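You operate a simulated robot arm through the tools that you are given. There is no shell and no other tool.

You run a simulated robot arm. Do the job below in one go: nothing can be reset, and whatever is moved stays where it is left.

Task
Load the long jig as the bed's job card says, block and spacer, clamp it and push the slide in.
Fine: block from the yellow frame; red lever at its stop; the jig stays locked.
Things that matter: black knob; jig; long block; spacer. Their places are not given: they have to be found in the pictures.

It is judged by the outcome, as a careful person would: the job done as asked, and still so three seconds after it is handed in. It fails if anything else is knocked over, pushed out of place, dropped, spilled or broken.

Robot
A 6-joint arm with a fingered hand, fixed in place. Base frame: the origin is on the floor under the middle of its stand, x ahead of it, y to its left, z up; the work surface is at about z = 0.85. Units: m, rad, N and s.
With the tool pointing down near the work surface it reaches from about 0.3 to 0.92 m from the base axis. Its first joint turns from -2.897 to 2.897 rad. Payload 5 kg.
The TCP is the grasp point between the finger pads, 0.037 m short of the fingertips. In the tool frame z runs along the fingers and y along their closing line. The gripper opens to 0.124 m; its body begins 0.043 m behind the TCP. The gripper is a hand of 3 fingers: y runs from the thumb to the fingers, the wrist lies at [-0.021, -0.125, -0.215] in the tool frame.
Orientation is told as [roll, pitch, yaw] about the base's x, y, z axes, in that order, counted from this pose: with the fingers straight down and the wrist toward the robot, the tool's x, y and z point along [0, 1, 0], [1, 0, 0] and [0, 0, -1] of the base frame.

Tools
- The arm moves only by the tool arm_command. Its argument "steps" is a list of rows, each a list of 6 numbers: the shift along the tool's x, y, z in cm, then the turn, a rotation vector about the tool's x, y, z in degrees. In form: [[dx, dy, dz, ax, ay, az], ...]. A call has 1 to 20 rows; each row is the pose to reach, as a shift and turn from the pose commanded when the call began, along the tool's axes at that moment. A row lasts 0.2 s, in which the tool goes at most 0.05 m and 0.15 rad; a call with a longer step from one row to the next is refused whole. A pose out of reach is approached as far as the arm can. The call stops where the force on the tool passes 40 N (or 10 N more than at its start, if that is more) or the arm is blocked; 0.2 s more then pass. In this call time passes only in rows, and 0.2 s behind the last. The reply holds the time, the measured pose of the TCP, the force on the tool along the base axes, the opening and the grip force, in the units named above and with some noise, with the torque about the TCP (base axes, N m) and any sound that the robot's microphone picked up.
- Cameras (640 x 400 px; columns grow to the right, rows downward): "scene" is fixed at [0.2207, -0.5006, 1.5805]; the picture's right is [0.55, -0.84, 0.00], its down [-0.51, -0.33, -0.80] and it looks along [0.67, 0.43, -0.61] (base axes); focal length 352 px, centre (320, 200). "wrist" rides on the gripper at [0.072, -0.104, -0.154] in the tool frame; the picture's right is [-0.83, 0.26, -0.49], its down [-0.51, -0.72, 0.47] and it looks along [-0.23, 0.64, 0.73] (tool axes); focal length 243 px, centre (320, 200).
- get_image(camera): a new picture of that camera. The clock stands still meanwhile.
- finger_targets(index, middle, thumb_bend, thumb_turn): sets how far each is bent, from 0 (flat) to 1 (curled in); at 0.3 the hand is open as for a grip, at 0.7 the pads meet at the TCP. One left out holds its place. A second passes; each finger stops where it meets its share of the squeeze, and holds until it gets a number again. It is the only way to open and close the hand. It gives what a move gives, with no picture; readings hold the bend of each and the force on the fingers (four entries, about 0 where the hand has none), thumb and palm. thumb_turn goes from beside the hand (0) to across from the fingers (1), as for a grip.
- probe_pixels(camera, pixels): for up to 12 pixels [column, row] of the newest picture of that camera ("zoom" is the newest enlarged one), the place [x, y, z] in the base frame of the surface seen there, good to about 0.003 m. The clock stands still meanwhile.
- inspect(camera, box): a new picture of the part [left, top, right, bottom] of that camera's present view, enlarged. The clock stands still meanwhile.
- hand_in(): hands the job in; it is judged then, once.

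Leave the gripper open and the arm clear of the work at the hand-in unless told otherwise.

The tools are called after ">>>" as a command line: name --pt "numbers of a row" for each row, then --argument value for the rest, lists and objects as JSON in quotes. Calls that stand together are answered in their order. arm_command: Moves the arm, as the interface text tells. Its arguments: {"type":"object","properties":{"steps":{"type":"array","items":{"type":"array","items":{"type":"number"}}}},"required":["steps"]} The other tools are called the same way: finger_targets (index, middle, thumb_bend, thumb_turn) moves the fingers one by one; get_image (camera) takes a picture; probe_pixels (camera, pixels) gives the place of the surface under pixels of a picture; inspect (camera, box) takes an enlarged picture of a part of a camera's view; hand_in () hands the job in.

At the start:

```text
time_s: 0.0
eef_pos: [0.7386, 0.0946, 1.191]
tcp_rot: [-0.001, 0.0, 0.002]
contact_force: [0.2, -0.3, 0.4]
wrist_torque: [0.0, 0.0, 0.01]
gripper_width: 0.1236
grasp_force: 0.0
shape: jaw
bend: [0.3, 0.3, 0.3, 0.98]
finger forces: [0.0, 0.0, 0.0, 0.1, 0.1, 0.0]
```

scene: 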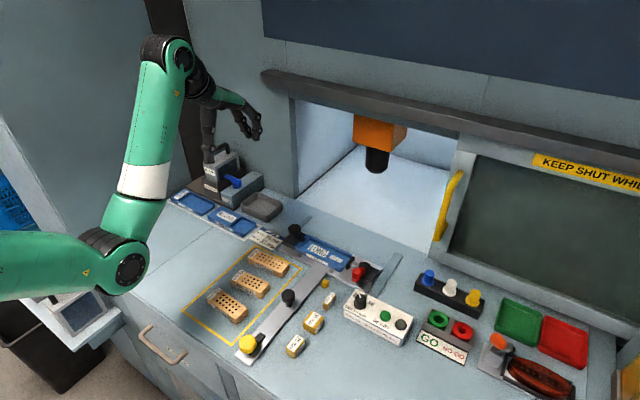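
wrist: 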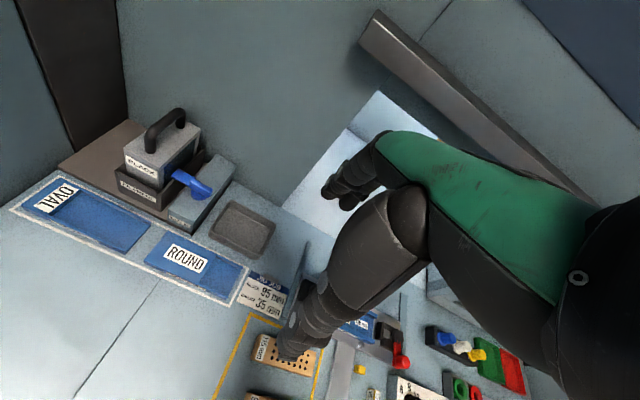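

I start by looking closely at the bench: the job card, the yellow frame with blocks, and the long jig around (330,255).

>>> inspect --camera "scene" --box '[160, 180, 320, 280]'

>>> inspect --camera "scene" --box '[240, 210, 420, 322]'

>>> inspect --camera "scene" --box '[170, 240, 350, 370]'

>>> inspect --camera "wrist" --box '[220, 250, 420, 400]'

```text
4.00 times, centred on (240, 230) of scene
```

zoom: 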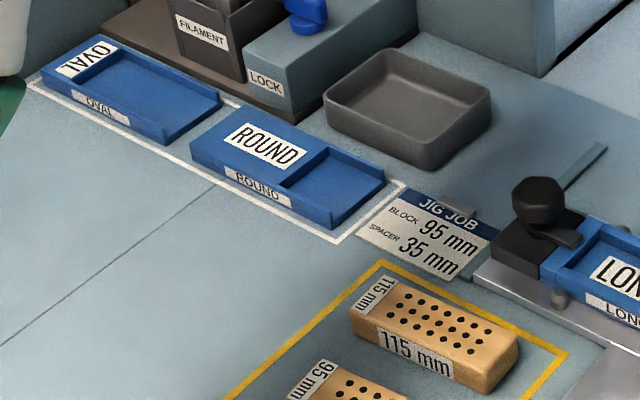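

```text
3.56 times, centred on (330, 266) of scene
```

zoom: 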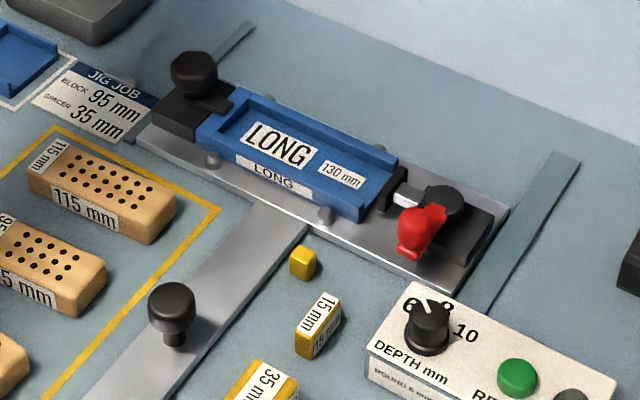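

```text
3.08 times, centred on (260, 305) of scene
```

zoom: 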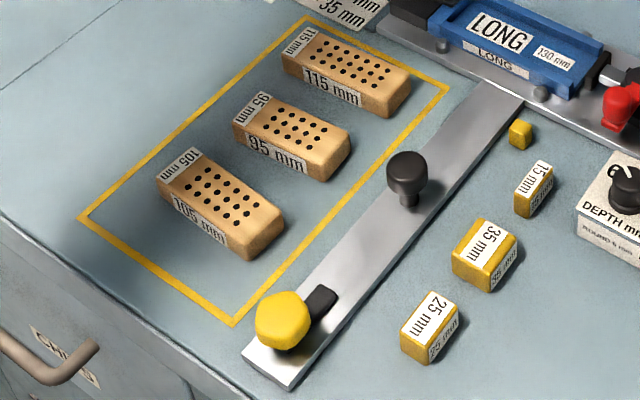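

```text
2.67 times, centred on (320, 325) of wrist
```

zoom: 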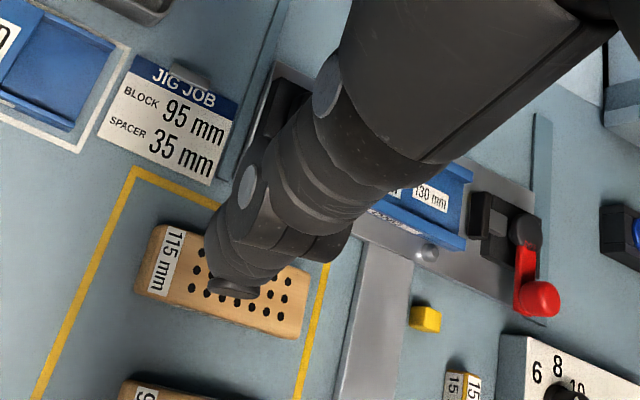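

The job card says block 95 mm, spacer 35 mm (95+35=130 = jig length). The 95 mm block is the middle one in the yellow frame; the 35 mm spacer is at about (313,322). Now I measure places: jig, knobs, lever, block, spacer.

>>> inspect --camera "scene" --box '[270, 215, 400, 296]'

>>> inspect --camera "scene" --box '[225, 280, 345, 365]'

>>> inspect --camera "scene" --box '[260, 60, 480, 280]'

>>> inspect --camera "scene" --box '[400, 130, 640, 400]'

```text
4.92 times, centred on (335, 256) of scene
```

zoom: 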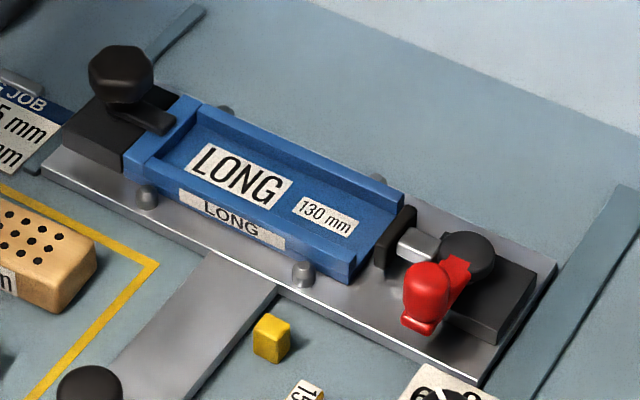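

```text
4.71 times, centred on (285, 322) of scene
```

zoom: 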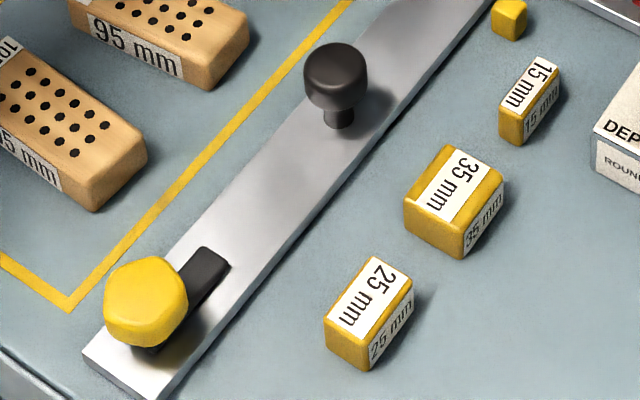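

```text
1.82 times, centred on (370, 170) of scene
```

zoom: 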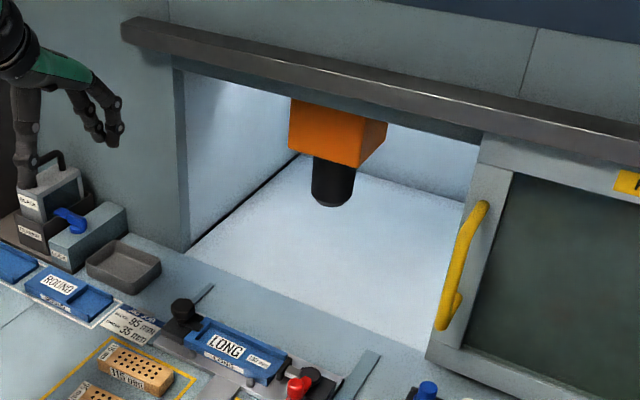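

```text
1.48 times, centred on (520, 265) of scene
```

zoom: 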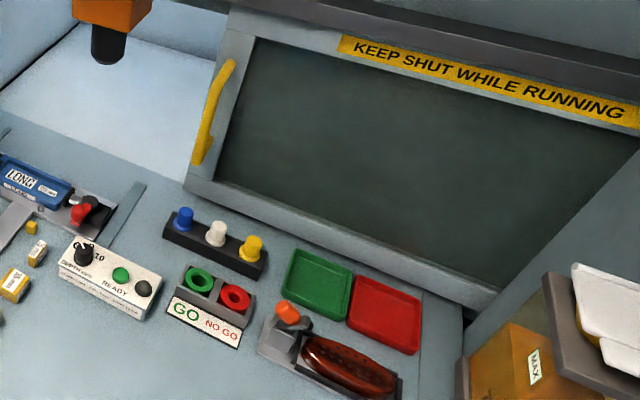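

I need accurate places. First the jig area enlarged, then I probe it.

>>> inspect --camera "scene" --box '[270, 215, 400, 296]'

```text
4.92 times, centred on (335, 256) of scene
```

zoom: 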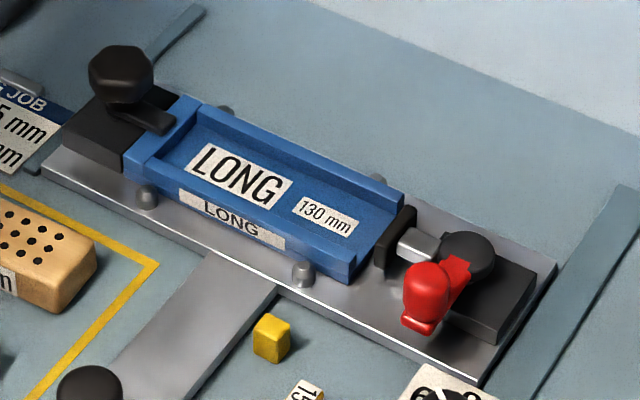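

Probing jig corners: left stop wall top (140,165),(190,100), right end rails (345,265),(395,195), floor (240,175),(320,215), clamp pad (395,240), red lever (420,275), lever pivot (468,250), black knob (120,65), plate corners.

>>> probe_pixels --camera "zoom" --pixels '[[140, 164], [184, 103], [345, 267], [395, 192], [240, 178], [325, 218], [398, 225], [420, 280], [468, 250], [120, 62], [480, 378], [45, 168]]'

>>> probe_pixels --camera "zoom" --pixels '[[205, 108], [165, 160], [158, 128], [300, 270], [147, 192], [378, 178], [430, 325], [455, 270], [418, 243], [500, 290], [272, 325], [210, 340]]'

```text
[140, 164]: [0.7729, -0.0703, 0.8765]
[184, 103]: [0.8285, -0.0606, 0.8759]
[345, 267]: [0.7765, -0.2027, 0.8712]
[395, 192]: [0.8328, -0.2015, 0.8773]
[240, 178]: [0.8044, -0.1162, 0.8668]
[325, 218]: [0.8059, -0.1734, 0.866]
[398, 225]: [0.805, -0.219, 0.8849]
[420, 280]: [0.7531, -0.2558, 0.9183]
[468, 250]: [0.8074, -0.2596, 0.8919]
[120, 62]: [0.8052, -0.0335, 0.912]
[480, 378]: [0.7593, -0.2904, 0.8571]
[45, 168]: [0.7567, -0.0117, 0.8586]
```

```text
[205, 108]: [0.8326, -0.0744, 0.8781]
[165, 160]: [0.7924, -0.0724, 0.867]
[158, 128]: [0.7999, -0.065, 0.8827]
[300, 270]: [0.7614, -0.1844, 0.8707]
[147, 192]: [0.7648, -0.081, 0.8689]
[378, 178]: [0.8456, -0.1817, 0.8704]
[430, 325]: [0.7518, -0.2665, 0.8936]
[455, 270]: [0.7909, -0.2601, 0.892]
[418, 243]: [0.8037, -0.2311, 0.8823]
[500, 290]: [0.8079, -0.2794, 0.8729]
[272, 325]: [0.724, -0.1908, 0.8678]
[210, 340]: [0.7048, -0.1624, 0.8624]
```

The jig's open cavity runs along y from about -0.073 (stop wall) to -0.203, with the clamp pad at y≈-0.218. Next I look at blocks, spacers and knobs.

>>> inspect --camera "scene" --box '[200, 240, 350, 365]'

```text
3.20 times, centred on (275, 302) of scene
```

zoom: 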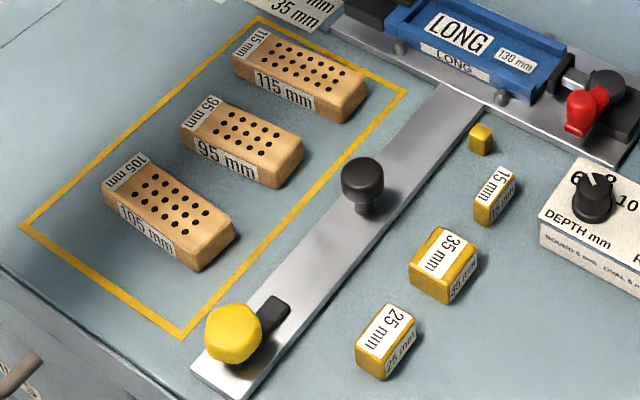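

Probing the 95 mm block's top corners, the 35 mm spacer's corners, and the two knobs on the bar.

>>> probe_pixels --camera "zoom" --pixels '[[184, 130], [210, 98], [301, 137], [275, 162], [242, 130], [275, 180], [412, 258], [440, 228], [476, 248], [449, 280], [444, 300], [444, 254]]'

>>> probe_pixels --camera "zoom" --pixels '[[362, 168], [362, 208], [230, 325], [272, 312], [240, 398], [197, 365], [470, 100], [440, 90], [300, 190], [405, 300], [495, 195], [385, 335]]'

```text
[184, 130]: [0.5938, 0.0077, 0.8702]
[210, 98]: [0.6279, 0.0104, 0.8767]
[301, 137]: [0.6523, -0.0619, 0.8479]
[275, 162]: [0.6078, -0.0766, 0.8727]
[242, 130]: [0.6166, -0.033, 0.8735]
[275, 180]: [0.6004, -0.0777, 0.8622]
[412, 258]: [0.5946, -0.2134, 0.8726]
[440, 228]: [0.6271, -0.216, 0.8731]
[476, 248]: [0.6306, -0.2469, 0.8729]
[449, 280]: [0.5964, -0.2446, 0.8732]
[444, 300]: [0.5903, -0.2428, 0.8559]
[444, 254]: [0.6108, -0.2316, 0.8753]
```

```text
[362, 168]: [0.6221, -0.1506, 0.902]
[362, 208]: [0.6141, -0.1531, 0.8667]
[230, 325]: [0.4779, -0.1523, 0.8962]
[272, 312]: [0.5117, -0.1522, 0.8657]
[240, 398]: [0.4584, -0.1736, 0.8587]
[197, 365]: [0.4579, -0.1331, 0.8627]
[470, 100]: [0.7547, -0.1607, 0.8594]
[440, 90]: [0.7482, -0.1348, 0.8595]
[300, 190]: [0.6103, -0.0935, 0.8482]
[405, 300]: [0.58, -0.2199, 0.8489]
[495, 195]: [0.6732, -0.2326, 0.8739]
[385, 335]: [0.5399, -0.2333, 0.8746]
```

The 95 mm block lies at x≈0.594–0.64, y≈+0.01…-0.08, turned about 9°. The spacer is near (0.612,-0.23). Now I check the big surroundings: machine face, header bar, rails, door handle.

>>> get_image --camera "scene"

>>> probe_pixels --camera "scene" --pixels '[[268, 78], [460, 125], [440, 230], [376, 160], [400, 258], [383, 292], [311, 218], [330, 215], [296, 195], [350, 235], [455, 180], [420, 240]]'

```text
taken
```

scene: 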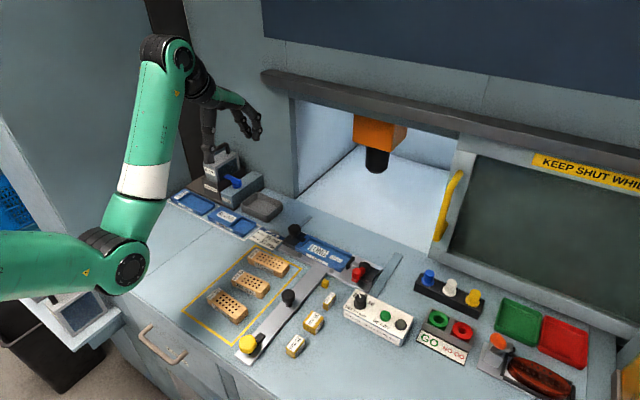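

```text
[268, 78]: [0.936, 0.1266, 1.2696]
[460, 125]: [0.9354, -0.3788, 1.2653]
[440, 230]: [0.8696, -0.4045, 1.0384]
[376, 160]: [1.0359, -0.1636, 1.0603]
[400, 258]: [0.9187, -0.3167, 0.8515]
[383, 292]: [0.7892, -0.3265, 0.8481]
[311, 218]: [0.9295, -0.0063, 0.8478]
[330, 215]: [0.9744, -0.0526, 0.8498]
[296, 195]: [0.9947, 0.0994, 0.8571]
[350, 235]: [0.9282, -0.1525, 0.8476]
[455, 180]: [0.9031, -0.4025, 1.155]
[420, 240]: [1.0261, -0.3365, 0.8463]
```

The machine face is at x≈0.95, the door handle at (0.87,-0.40). I move the hand over to the -y side (TCP about (0.70,-0.38,1.10)), so the wrist camera sees the jig and lever left of the fingers.

>>> arm_command --pt "-3 -0.3 0.6 0 0 0" --pt "-7 -0.6 1.3 0 0 0" --pt "-11 -0.9 2 0 0 0" --pt "-15 -1.2 2.8 0 0 0" --pt "-19 -1.5 3.6 0 0 0" --pt "-23 -1.9 4.4 0 0 0" --pt "-27 -2.2 5.2 0 0 0" --pt "-31 -2.5 6 0 0 0" --pt "-35 -2.9 6.8 0 0 0" --pt "-39 -3.2 7.6 0 0 0" --pt "-43 -3.5 8.3 0 0 0" --pt "-46 -3.8 8.8 0 0 0" --pt "-47.5 -3.9 9.1 0 0 0"

>>> get_image --camera "wrist"

>>> get_image --camera "scene"

```text
time_s: 2.8
eef_pos: [0.7014, -0.3813, 1.0998]
tcp_rot: [-0.001, 0.0, 0.002]
contact_force: [0.7, -0.6, 0.1]
wrist_torque: [0.01, -0.01, 0.0]
gripper_width: 0.1238
grasp_force: 0.1
shape: jaw
bend: [0.3, 0.3, 0.3, 0.98]
finger forces: [0.0, 0.2, 0.1, 0.1, 0.0, 0.0]
```

```text
taken
```

wrist: 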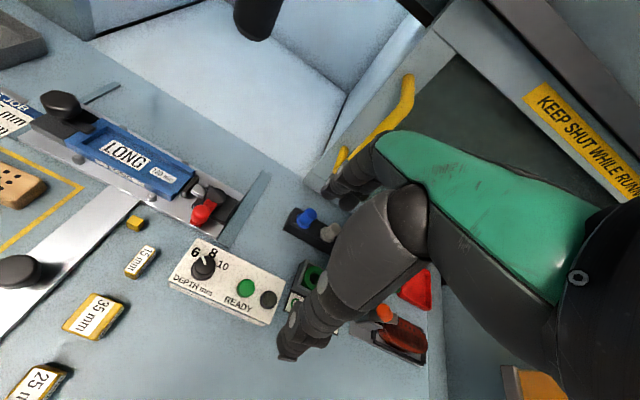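

```text
taken
```

scene: 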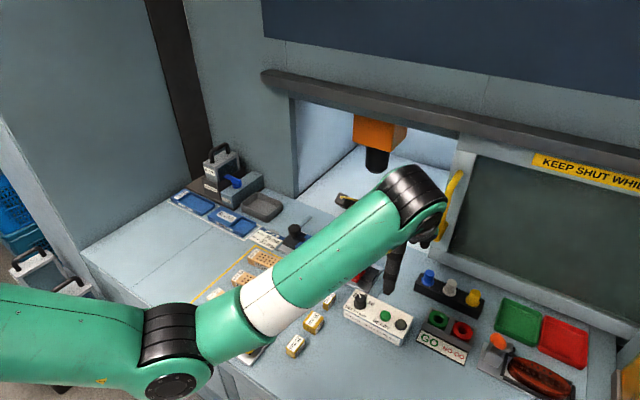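

Good view. I enlarge the jig and clamp in the wrist picture.

>>> inspect --camera "wrist" --box '[20, 80, 270, 240]'

>>> inspect --camera "wrist" --box '[160, 160, 280, 240]'

>>> inspect --camera "wrist" --box '[0, 200, 180, 400]'

```text
2.50 times, centred on (145, 160) of wrist
```

zoom: 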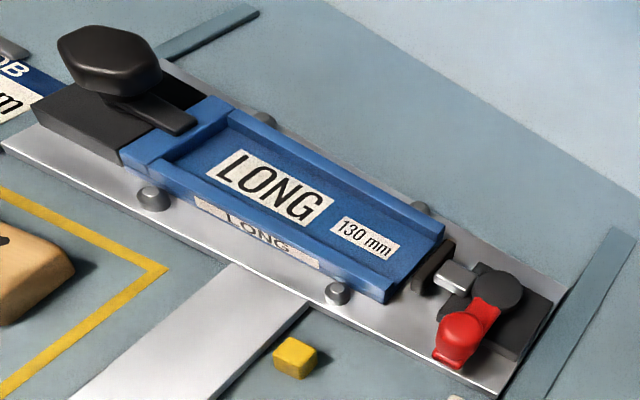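

```text
5.00 times, centred on (220, 200) of wrist
```

zoom: 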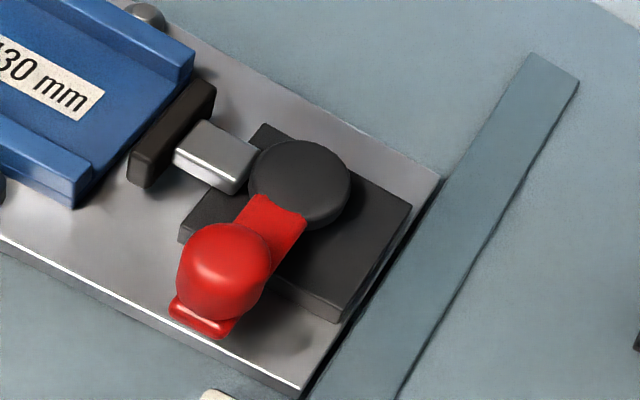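

```text
2.00 times, centred on (90, 300) of wrist
```

zoom: 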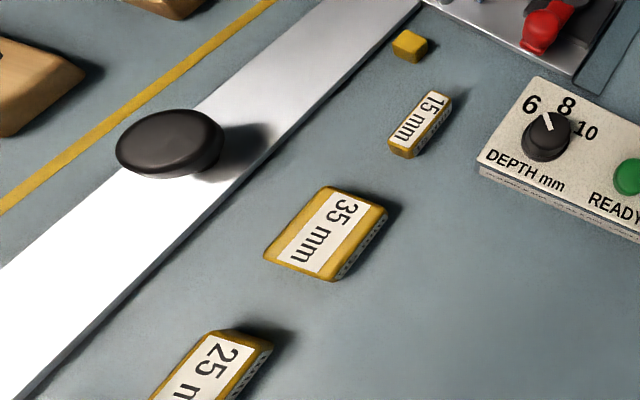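

The red lever pivots about a vertical axis in the black disc and now points toward the robot (-x). I probe this enlarged view.

>>> inspect --camera "wrist" --box '[160, 160, 280, 240]'

>>> probe_pixels --camera "zoom" --pixels '[[225, 255], [220, 330], [300, 180], [265, 215], [290, 260], [185, 70], [165, 160], [210, 150], [190, 115], [340, 300], [400, 210], [300, 385]]'

>>> probe_pixels --camera "zoom" --pixels '[[75, 200], [190, 75], [60, 140], [25, 160], [75, 185], [95, 155], [150, 60], [180, 60], [105, 195], [140, 185], [210, 85], [225, 235]]'

```text
5.00 times, centred on (220, 200) of wrist
```

zoom: 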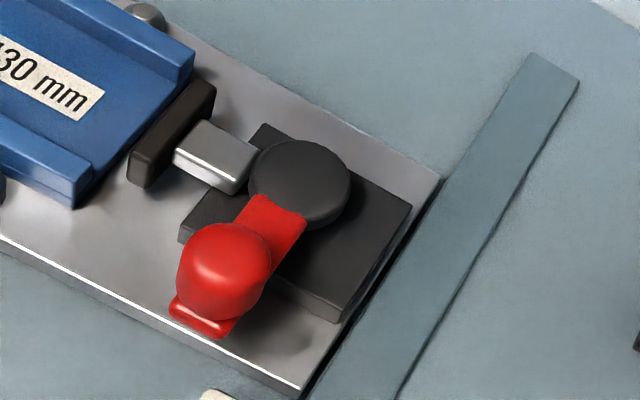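

```text
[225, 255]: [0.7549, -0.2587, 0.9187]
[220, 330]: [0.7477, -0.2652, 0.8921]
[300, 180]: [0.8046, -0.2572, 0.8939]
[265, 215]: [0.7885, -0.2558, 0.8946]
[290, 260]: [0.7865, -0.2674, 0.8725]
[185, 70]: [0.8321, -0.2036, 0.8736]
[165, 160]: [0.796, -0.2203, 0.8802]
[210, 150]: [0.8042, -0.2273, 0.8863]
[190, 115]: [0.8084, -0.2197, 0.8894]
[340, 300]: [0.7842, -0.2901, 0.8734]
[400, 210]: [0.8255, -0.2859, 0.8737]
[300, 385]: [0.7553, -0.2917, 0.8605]
```

```text
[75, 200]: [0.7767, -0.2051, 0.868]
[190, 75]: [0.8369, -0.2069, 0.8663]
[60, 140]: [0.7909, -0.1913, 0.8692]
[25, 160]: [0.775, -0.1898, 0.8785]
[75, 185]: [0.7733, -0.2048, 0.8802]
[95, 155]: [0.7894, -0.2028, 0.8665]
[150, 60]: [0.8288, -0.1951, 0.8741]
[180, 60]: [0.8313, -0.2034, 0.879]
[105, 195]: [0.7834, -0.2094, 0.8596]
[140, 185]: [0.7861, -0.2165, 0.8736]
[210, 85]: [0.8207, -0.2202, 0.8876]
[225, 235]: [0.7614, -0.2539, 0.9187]
```

Now I need to know the hand's shape. I enlarge the fingers in the wrist view and in the scene view.

>>> inspect --camera "wrist" --box '[260, 110, 460, 380]'

>>> inspect --camera "scene" --box '[320, 150, 480, 310]'

```text
1.48 times, centred on (360, 245) of wrist
```

zoom: 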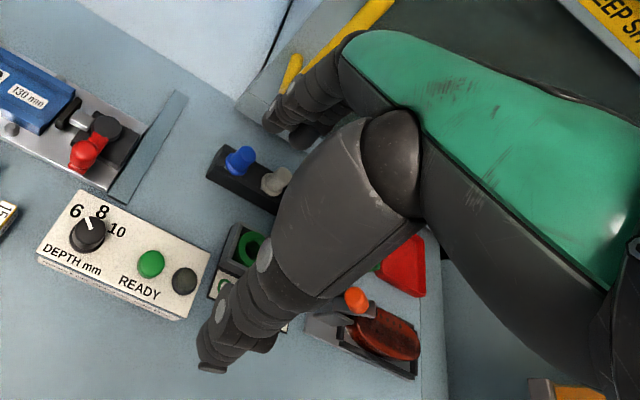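

```text
2.50 times, centred on (400, 230) of scene
```

zoom: 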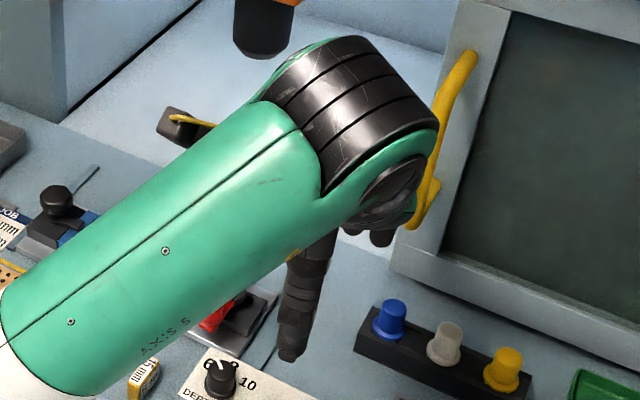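

I probe the thumb tip and the fingers in this enlarged wrist view to learn where they sit relative to the TCP.

>>> inspect --camera "wrist" --box '[260, 110, 460, 380]'

>>> probe_pixels --camera "zoom" --pixels '[[212, 366], [205, 345], [240, 355], [262, 340], [228, 310], [222, 330], [280, 300], [300, 135], [285, 110], [320, 125], [330, 85], [345, 190]]'

```text
1.48 times, centred on (360, 245) of wrist
```

zoom: 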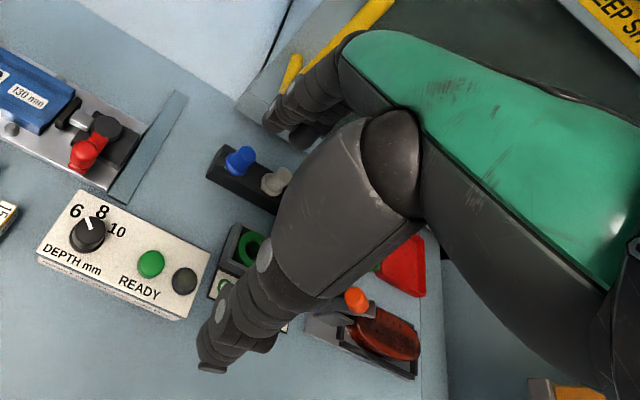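

```text
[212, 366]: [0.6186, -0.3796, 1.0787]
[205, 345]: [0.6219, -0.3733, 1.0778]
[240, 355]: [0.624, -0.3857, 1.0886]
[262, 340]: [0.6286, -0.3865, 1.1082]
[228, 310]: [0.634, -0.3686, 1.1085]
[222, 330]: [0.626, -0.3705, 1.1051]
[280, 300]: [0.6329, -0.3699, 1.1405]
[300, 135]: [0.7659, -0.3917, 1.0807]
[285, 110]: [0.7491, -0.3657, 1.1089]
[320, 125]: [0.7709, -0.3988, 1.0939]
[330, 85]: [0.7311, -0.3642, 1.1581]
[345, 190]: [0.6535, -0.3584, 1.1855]
```

At open grip, the thumb tip is about 81 mm toward the robot from the TCP and fingertips about 65 mm ahead. I close the hand partway in free air (bend 0.55) to learn the opening and tip height for a 40 mm object.

>>> finger_targets --index 0.55 --middle 0.55 --thumb_bend 0.55

>>> inspect --camera "wrist" --box '[260, 110, 460, 380]'

```text
time_s: 3.8
eef_pos: [0.7, -0.3803, 1.0997]
tcp_rot: [-0.001, 0.0, 0.001]
contact_force: [0.5, -0.7, 1.3]
wrist_torque: [0.0, 0.03, 0.01]
gripper_width: 0.053
grasp_force: 0.1
shape: fingers
bend: [0.55, 0.55, 0.55, 0.98]
finger forces: [0.0, 0.1, 0.1, 0.1, 0.0, 0.0]
```

```text
1.48 times, centred on (360, 245) of wrist
```

zoom: 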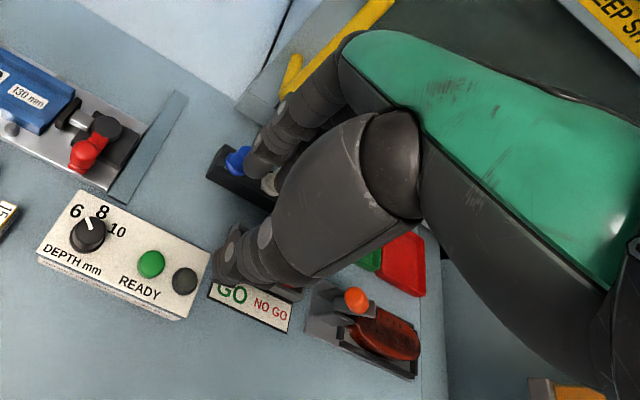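

Opening is 53 mm at bend 0.55. I probe the tips again.

>>> probe_pixels --camera "zoom" --pixels '[[225, 275], [218, 262], [240, 280], [265, 240], [275, 275], [230, 245], [258, 172], [252, 158], [272, 150], [280, 110], [285, 160], [305, 100]]'

>>> get_image --camera "wrist"

```text
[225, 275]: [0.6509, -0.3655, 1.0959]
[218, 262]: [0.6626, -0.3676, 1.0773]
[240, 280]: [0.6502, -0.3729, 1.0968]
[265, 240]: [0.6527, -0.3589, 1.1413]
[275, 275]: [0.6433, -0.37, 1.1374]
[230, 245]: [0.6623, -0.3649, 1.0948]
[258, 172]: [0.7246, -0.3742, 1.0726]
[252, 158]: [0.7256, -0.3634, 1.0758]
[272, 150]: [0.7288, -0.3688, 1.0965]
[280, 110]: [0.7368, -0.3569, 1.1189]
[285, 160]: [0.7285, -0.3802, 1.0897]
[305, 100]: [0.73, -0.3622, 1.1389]
```

```text
taken
```

wrist: 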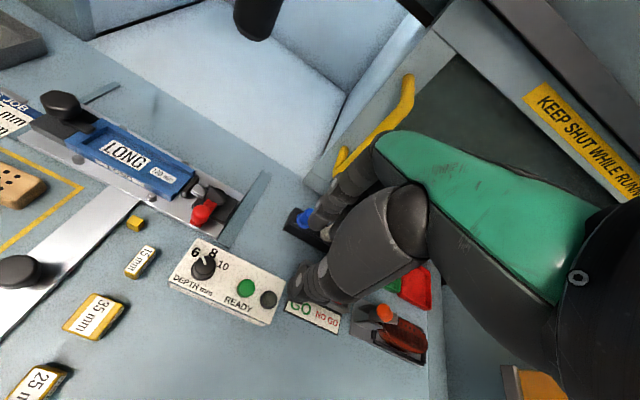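

Thumb and finger tips sit about 25–37 mm below the TCP. From here the 35 mm spacer is well seen at (95,317); I enlarge it and probe its corners for size and turn.

>>> inspect --camera "wrist" --box '[50, 280, 140, 350]'

>>> probe_pixels --camera "zoom" --pixels '[[100, 270], [110, 255], [300, 110], [320, 95], [520, 165], [530, 160], [345, 335], [350, 325], [310, 210], [420, 250], [450, 270], [200, 180]]'

```text
5.71 times, centred on (95, 315) of wrist
```

zoom: 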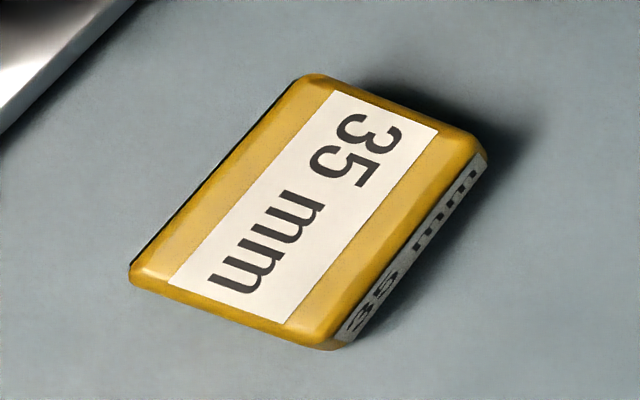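

```text
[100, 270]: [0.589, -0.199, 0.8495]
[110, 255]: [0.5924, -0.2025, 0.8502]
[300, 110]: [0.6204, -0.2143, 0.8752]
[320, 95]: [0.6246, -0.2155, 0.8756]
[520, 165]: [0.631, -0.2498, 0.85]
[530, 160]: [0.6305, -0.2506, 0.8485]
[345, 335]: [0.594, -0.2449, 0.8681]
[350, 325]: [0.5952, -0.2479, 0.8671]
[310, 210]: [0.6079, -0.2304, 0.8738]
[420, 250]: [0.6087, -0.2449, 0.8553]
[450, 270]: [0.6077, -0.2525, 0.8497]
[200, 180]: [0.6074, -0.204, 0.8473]
```

>>> probe_pixels --camera "zoom" --pixels '[[140, 265], [150, 260], [305, 82], [315, 80], [475, 150], [470, 140], [330, 335], [315, 340], [225, 172], [405, 110], [400, 240], [240, 310]]'

```text
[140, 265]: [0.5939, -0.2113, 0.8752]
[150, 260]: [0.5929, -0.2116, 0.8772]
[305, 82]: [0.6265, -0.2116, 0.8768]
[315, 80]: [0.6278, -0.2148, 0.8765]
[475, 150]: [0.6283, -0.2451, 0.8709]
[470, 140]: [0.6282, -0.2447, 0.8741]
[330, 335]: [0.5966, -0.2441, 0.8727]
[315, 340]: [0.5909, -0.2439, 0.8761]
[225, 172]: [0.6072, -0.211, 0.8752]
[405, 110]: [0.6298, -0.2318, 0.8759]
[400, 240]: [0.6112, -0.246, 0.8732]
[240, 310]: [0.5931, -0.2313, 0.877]
```

The spacer spans x 0.592–0.630, y -0.210…-0.246 (35 mm along y, which is the jig's direction). Its neighbours (15 and 25 mm) are close in x, so I measure the gaps to them.

>>> inspect --camera "scene" --box '[275, 270, 345, 360]'

>>> probe_pixels --camera "wrist" --pixels '[[127, 272], [137, 278], [156, 250], [148, 246], [45, 366], [60, 370]]'

```text
4.44 times, centred on (310, 315) of scene
```

zoom: 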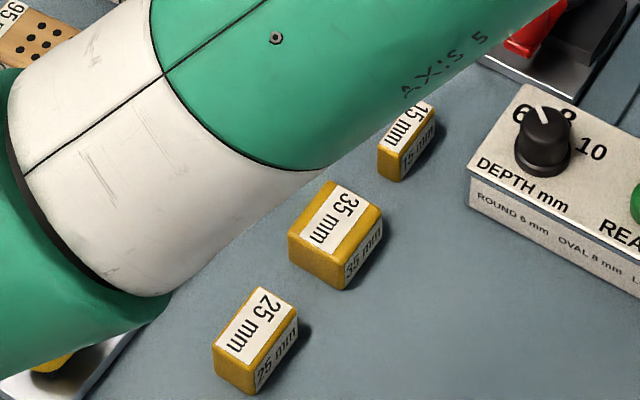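

```text
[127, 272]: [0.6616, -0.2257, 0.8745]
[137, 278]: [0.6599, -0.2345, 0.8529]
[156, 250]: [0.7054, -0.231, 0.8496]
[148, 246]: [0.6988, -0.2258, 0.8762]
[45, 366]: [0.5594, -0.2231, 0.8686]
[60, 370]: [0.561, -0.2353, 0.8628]
```

Gaps are about 30 mm each side of the spacer; with a pre-set opening of ~50 mm the fingers will fit. Now I move so the wrist camera sees the 95 mm block left of the fingers.

>>> arm_command --pt "2 -1.7 0.2 0 0 0" --pt "5 -4.2 0.5 0 0 0" --pt "8 -6.7 0.9 0 0 0" --pt "11 -9.2 1.2 0 0 0" --pt "14 -11.7 1.6 0 0 0" --pt "16.5 -13.8 1.9 0 0 0" --pt "18 -15 2 0 0 0"

>>> get_image --camera "wrist"

>>> get_image --camera "scene"

```text
time_s: 5.4
eef_pos: [0.5501, -0.1994, 1.0807]
tcp_rot: [0.0, -0.001, 0.001]
contact_force: [0.0, 0.4, 0.2]
wrist_torque: [0.04, 0.0, 0.0]
gripper_width: 0.0528
grasp_force: 0.0
shape: fingers
bend: [0.55, 0.55, 0.55, 0.98]
finger forces: [0.1, 0.0, 0.0, 0.1, 0.1, 0.1]
```

```text
taken
```

wrist: 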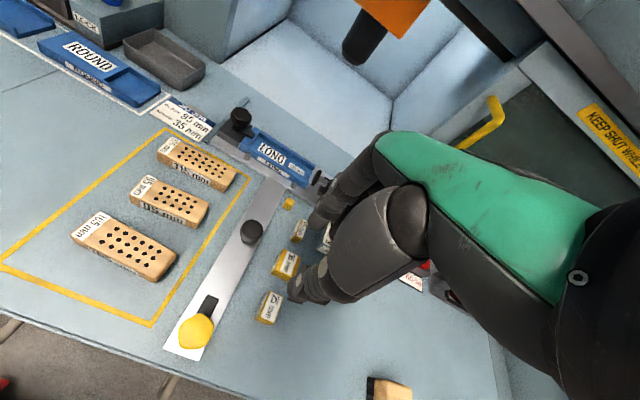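

```text
taken
```

scene: 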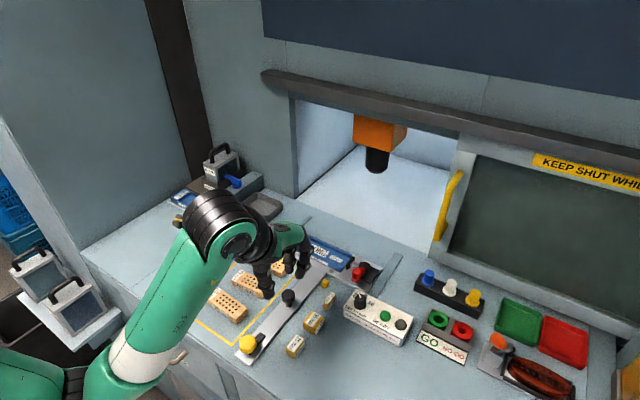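

Good views. I enlarge the blocks in the wrist view and the hand in the scene view.

>>> inspect --camera "scene" --box '[220, 200, 340, 300]'

>>> inspect --camera "wrist" --box '[60, 130, 250, 290]'

>>> probe_pixels --camera "zoom" --pixels '[[238, 218], [275, 157], [500, 240], [470, 300], [245, 200], [490, 260], [365, 225], [323, 115], [545, 190], [150, 285], [390, 405], [395, 260]]'

```text
4.00 times, centred on (280, 250) of scene
```

zoom: 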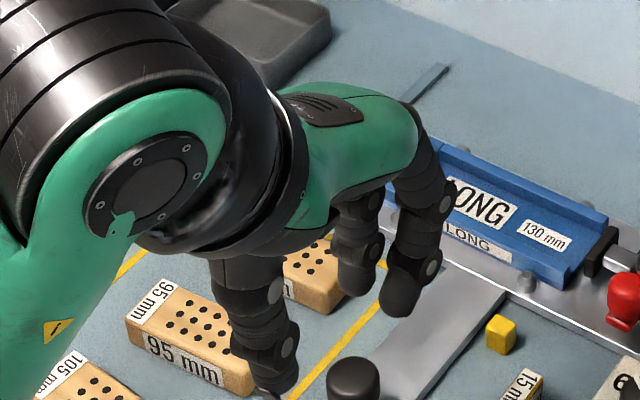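

```text
2.50 times, centred on (155, 210) of wrist
```

zoom: 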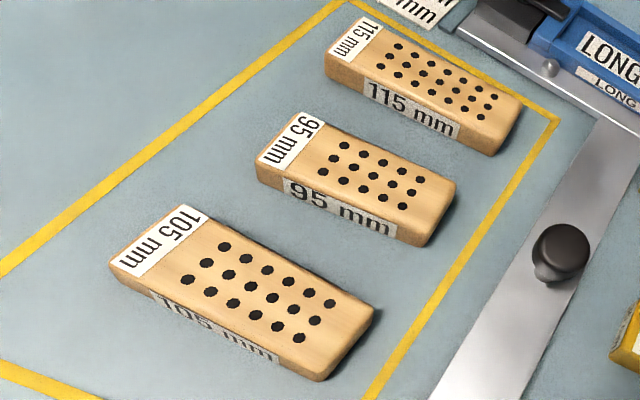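

```text
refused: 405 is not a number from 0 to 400
```

>>> probe_pixels --camera "zoom" --pixels '[[260, 163], [300, 114], [452, 183], [426, 232], [280, 137], [440, 207], [340, 198], [380, 150], [360, 175], [275, 178], [350, 222], [420, 244]]'

>>> probe_pixels --camera "zoom" --pixels '[[112, 266], [182, 210], [370, 308], [322, 370], [330, 58], [364, 20], [518, 102], [495, 140], [210, 210], [280, 257], [400, 115], [440, 125]]'

```text
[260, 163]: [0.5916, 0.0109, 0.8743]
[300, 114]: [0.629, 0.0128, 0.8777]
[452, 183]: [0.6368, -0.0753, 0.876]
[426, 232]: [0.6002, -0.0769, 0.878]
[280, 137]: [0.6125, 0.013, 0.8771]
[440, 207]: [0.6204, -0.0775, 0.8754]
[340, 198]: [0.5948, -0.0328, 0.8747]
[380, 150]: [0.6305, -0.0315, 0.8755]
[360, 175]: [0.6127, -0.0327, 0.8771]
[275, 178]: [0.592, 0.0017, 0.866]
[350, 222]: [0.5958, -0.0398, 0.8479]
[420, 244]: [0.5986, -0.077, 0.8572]
```

```text
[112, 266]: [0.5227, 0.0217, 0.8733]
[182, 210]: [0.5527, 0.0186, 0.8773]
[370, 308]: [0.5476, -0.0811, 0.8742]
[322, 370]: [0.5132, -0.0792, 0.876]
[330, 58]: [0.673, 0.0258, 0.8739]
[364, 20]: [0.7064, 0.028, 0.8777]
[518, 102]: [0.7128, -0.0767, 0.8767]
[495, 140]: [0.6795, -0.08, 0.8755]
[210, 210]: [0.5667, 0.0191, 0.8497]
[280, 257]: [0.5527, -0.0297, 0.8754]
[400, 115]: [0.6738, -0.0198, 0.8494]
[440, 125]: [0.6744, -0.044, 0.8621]
```

The 95 mm block: centre ≈ (0.614,-0.0325), turned about +4.5°, 38 mm wide, 40 mm free on each side. I also measure the fingers' spread from the scene view.

>>> inspect --camera "scene" --box '[220, 200, 340, 300]'

>>> probe_pixels --camera "zoom" --pixels '[[355, 285], [345, 270], [375, 280], [400, 300], [385, 290], [415, 300], [398, 310], [275, 380], [290, 375], [258, 375], [275, 350], [370, 205]]'

```text
4.00 times, centred on (280, 250) of scene
```

zoom: 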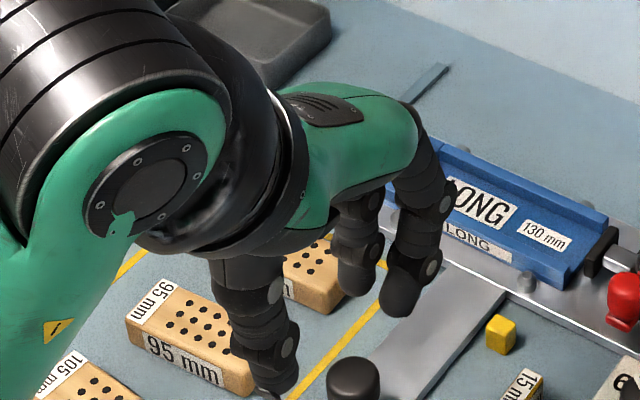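

```text
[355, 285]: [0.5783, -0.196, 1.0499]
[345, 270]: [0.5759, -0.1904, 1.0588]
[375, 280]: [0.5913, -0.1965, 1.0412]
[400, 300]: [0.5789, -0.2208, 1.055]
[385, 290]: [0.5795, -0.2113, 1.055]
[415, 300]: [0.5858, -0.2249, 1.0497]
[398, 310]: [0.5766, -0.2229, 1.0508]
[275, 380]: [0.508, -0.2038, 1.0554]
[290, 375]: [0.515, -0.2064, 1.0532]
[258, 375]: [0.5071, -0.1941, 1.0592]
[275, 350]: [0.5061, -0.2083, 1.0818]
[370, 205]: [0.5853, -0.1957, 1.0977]
```

Tips reach about 37–40 mm below the TCP. I now move over the 95 mm block with a +4.5° yaw (tool z turn -4.5°), down to TCP z≈0.94, still above the block tops.

>>> arm_command --pt "2 0.8 0 0 0 -0.5" --pt "5 1.9 0 0 0 -1.5" --pt "8.5 3.2 0 0 0 -2.5" --pt "12 4.6 0 0 0 -3.5" --pt "15 5.8 0 0 0 -4.5" --pt "16.69 6.39 0.5 0 0 -4.5" --pt "16.69 6.39 3 0 0 -4.5" --pt "16.69 6.39 6 0 0 -4.5" --pt "16.69 6.39 9 0 0 -4.5" --pt "16.69 6.39 12 0 0 -4.5" --pt "16.69 6.39 14 0 0 -4.5"

>>> get_image --camera "wrist"

>>> get_image --camera "scene"

```text
time_s: 7.8
eef_pos: [0.6136, -0.0324, 0.9404]
tcp_rot: [0.001, -0.001, 0.078]
contact_force: [0.3, -0.1, -0.7]
wrist_torque: [0.01, 0.01, -0.03]
gripper_width: 0.0527
grasp_force: 0.2
shape: fingers
bend: [0.55, 0.55, 0.55, 0.98]
finger forces: [0.1, 0.1, 0.1, 0.0, 0.0, 0.0]
```

```text
taken
```

wrist: 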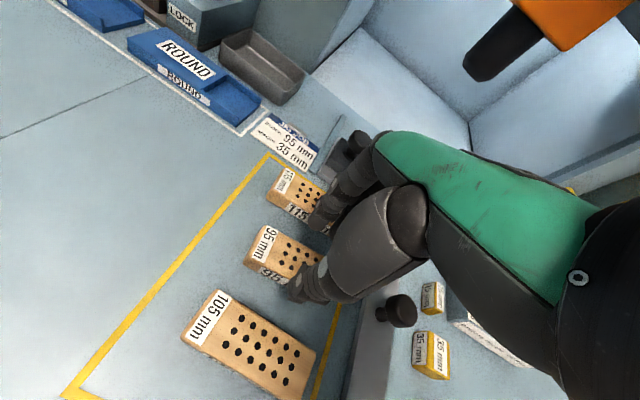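

```text
taken
```

scene: 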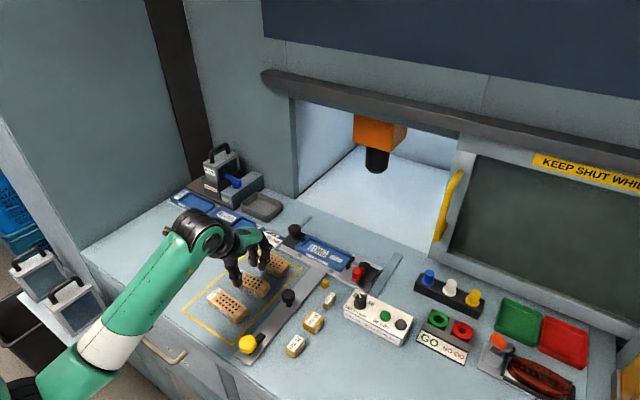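

The hand is over the 95 mm block. I check straddle in the enlarged scene view.

>>> inspect --camera "scene" --box '[200, 220, 310, 330]'

>>> inspect --camera "wrist" --box '[180, 140, 370, 390]'

```text
3.64 times, centred on (255, 275) of scene
```

zoom: 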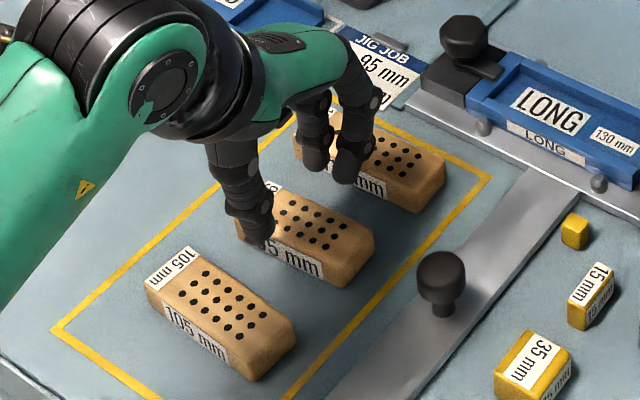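

```text
1.60 times, centred on (275, 265) of wrist
```

zoom: 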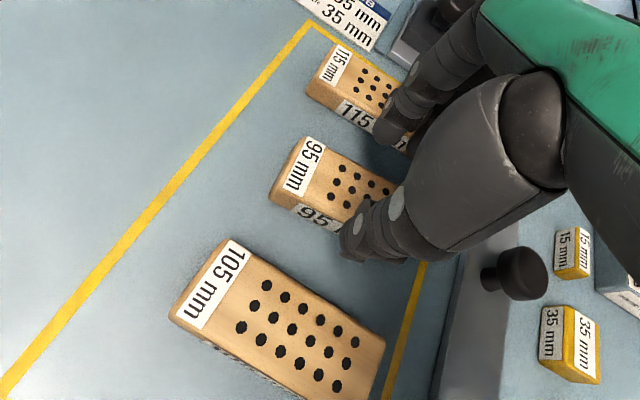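

The fingers straddle the block. I lower to TCP z≈0.894 (tips ~7 mm above the bench).

>>> arm_command --pt "0 0 1 0 0 0" --pt "0 0 2 0 0 0" --pt "0 0 3 0 0 0" --pt "0 0 4 0 0 0" --pt "0 0 4.65 0 0 0"

>>> inspect --camera "scene" --box '[200, 220, 310, 330]'

>>> inspect --camera "wrist" --box '[200, 140, 400, 340]'

```text
time_s: 9.0
eef_pos: [0.6137, -0.0332, 0.8936]
tcp_rot: [0.0, 0.0, 0.079]
contact_force: [0.3, -0.5, 0.3]
wrist_torque: [-0.02, -0.01, 0.02]
gripper_width: 0.0526
grasp_force: 0.1
shape: fingers
bend: [0.55, 0.55, 0.55, 0.98]
finger forces: [0.0, 0.5, 0.0, 0.0, 0.0, 0.0]
```

```text
3.64 times, centred on (255, 275) of scene
```

zoom: 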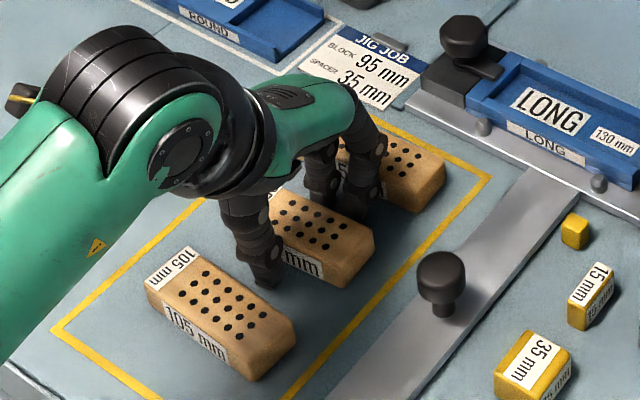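

```text
2.00 times, centred on (300, 240) of wrist
```

zoom: 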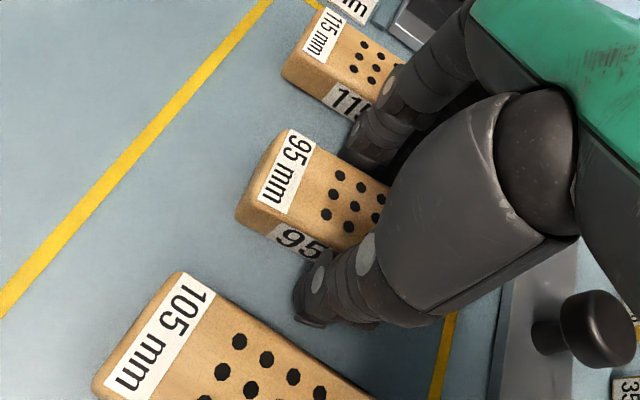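

No contact on the way down. Now I close the fingers on the block.

>>> finger_targets --index 0.7 --middle 0.7 --thumb_bend 0.7

>>> inspect --camera "scene" --box '[200, 220, 310, 330]'

>>> inspect --camera "wrist" --box '[200, 140, 400, 340]'

```text
time_s: 10.0
eef_pos: [0.6141, -0.0333, 0.893]
tcp_rot: [-0.002, 0.001, 0.08]
contact_force: [-0.2, 0.1, 0.2]
wrist_torque: [-0.01, 0.02, 0.01]
gripper_width: 0.0402
grasp_force: 16.8
shape: fingers
bend: [0.61, 0.65, 0.59, 0.96]
finger forces: [9.0, 7.5, 0.1, 0.0, 16.4, 0.1]
```

```text
3.64 times, centred on (255, 275) of scene
```

zoom: 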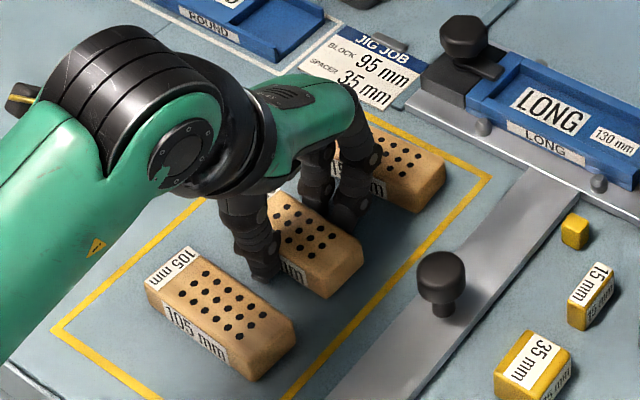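

```text
2.00 times, centred on (300, 240) of wrist
```

zoom: 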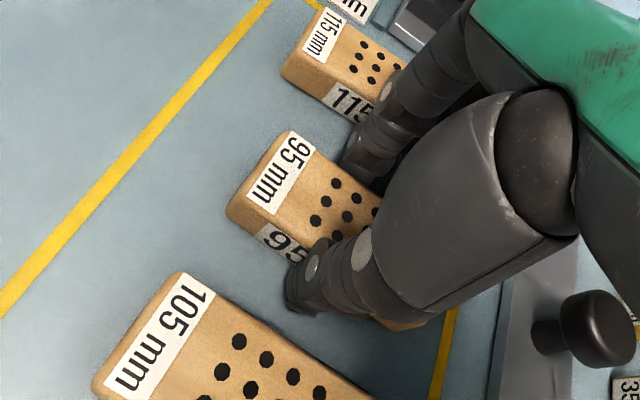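

The block is held with 16.8 N, though it turned a bit in the grip. I measure its new turn from the top edge.

>>> probe_pixels --camera "zoom" --pixels '[[232, 200], [287, 135], [330, 155], [245, 213], [270, 170], [362, 175], [240, 218], [275, 235], [228, 205], [300, 138], [345, 160], [410, 325]]'

>>> inspect --camera "scene" --box '[245, 265, 305, 310]'

```text
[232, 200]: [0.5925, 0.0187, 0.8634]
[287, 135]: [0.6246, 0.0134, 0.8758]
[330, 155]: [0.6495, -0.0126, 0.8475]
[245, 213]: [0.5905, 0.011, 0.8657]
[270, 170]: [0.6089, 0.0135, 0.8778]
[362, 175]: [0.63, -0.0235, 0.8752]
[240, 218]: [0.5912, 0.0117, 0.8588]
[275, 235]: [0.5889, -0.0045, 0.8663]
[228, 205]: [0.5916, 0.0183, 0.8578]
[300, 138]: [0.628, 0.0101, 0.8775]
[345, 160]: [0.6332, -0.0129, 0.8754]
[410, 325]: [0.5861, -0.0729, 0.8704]
```

```text
8.89 times, centred on (275, 288) of scene
```

zoom: 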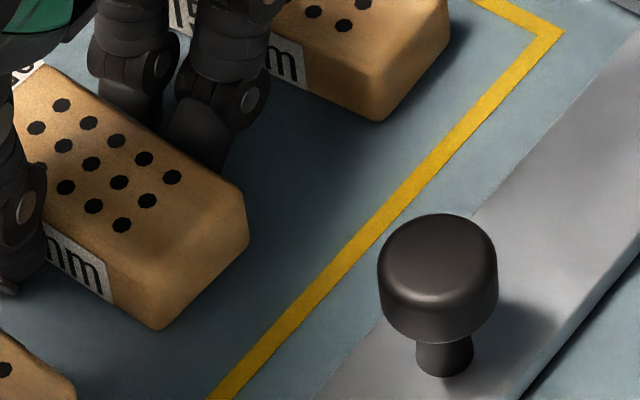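

>>> probe_pixels --camera "zoom" --pixels '[[150, 280], [155, 318], [238, 190], [243, 225], [200, 255], [60, 245], [105, 290], [180, 150], [215, 168], [110, 150], [195, 235], [130, 262]]'

```text
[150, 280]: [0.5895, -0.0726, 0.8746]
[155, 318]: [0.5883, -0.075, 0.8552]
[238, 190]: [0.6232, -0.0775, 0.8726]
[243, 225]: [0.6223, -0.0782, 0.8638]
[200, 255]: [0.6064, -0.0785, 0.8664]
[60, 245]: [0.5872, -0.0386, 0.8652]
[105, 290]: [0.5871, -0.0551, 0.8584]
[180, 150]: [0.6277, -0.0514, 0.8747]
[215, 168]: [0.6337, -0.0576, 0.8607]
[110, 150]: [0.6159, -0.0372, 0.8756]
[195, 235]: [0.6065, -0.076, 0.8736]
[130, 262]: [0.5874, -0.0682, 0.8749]
```

The block is now turned about -4…-5° in base terms (about -9° relative to the hand); I'll correct with the hand's yaw at placing. I lift straight up 12 cm.

>>> arm_command --pt "0 0 -0.5 0 0 0" --pt "0 0 -1.5 0 0 0" --pt "0 0 -3 0 0 0" --pt "0 0 -5 0 0 0" --pt "0 0 -7 0 0 0" --pt "0 0 -9 0 0 0" --pt "0 0 -11 0 0 0" --pt "0 0 -12 0 0 0"

>>> inspect --camera "scene" --box '[200, 190, 310, 300]'

>>> inspect --camera "wrist" --box '[200, 140, 400, 340]'

```text
time_s: 11.8
eef_pos: [0.6137, -0.0321, 1.0135]
tcp_rot: [-0.001, 0.002, 0.079]
contact_force: [0.0, -0.2, -0.1]
wrist_torque: [0.0, 0.02, -0.01]
gripper_width: 0.0404
grasp_force: 16.4
shape: fingers
bend: [0.61, 0.65, 0.59, 0.96]
finger forces: [9.1, 7.3, 0.0, 0.0, 16.4, 0.0]
```

```text
3.64 times, centred on (255, 245) of scene
```

zoom: 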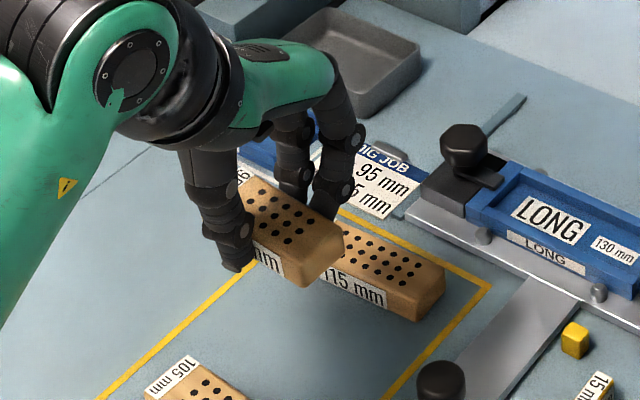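

```text
2.00 times, centred on (300, 240) of wrist
```

zoom: 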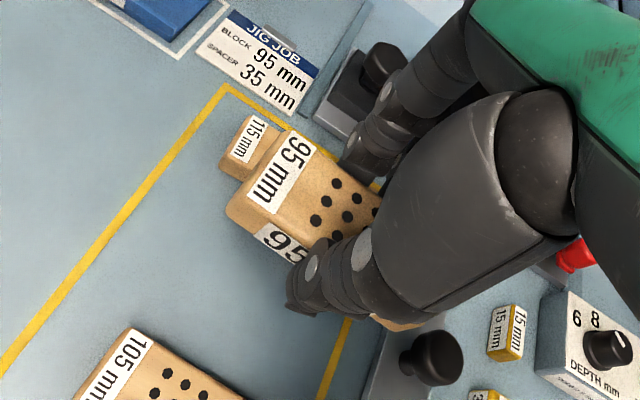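

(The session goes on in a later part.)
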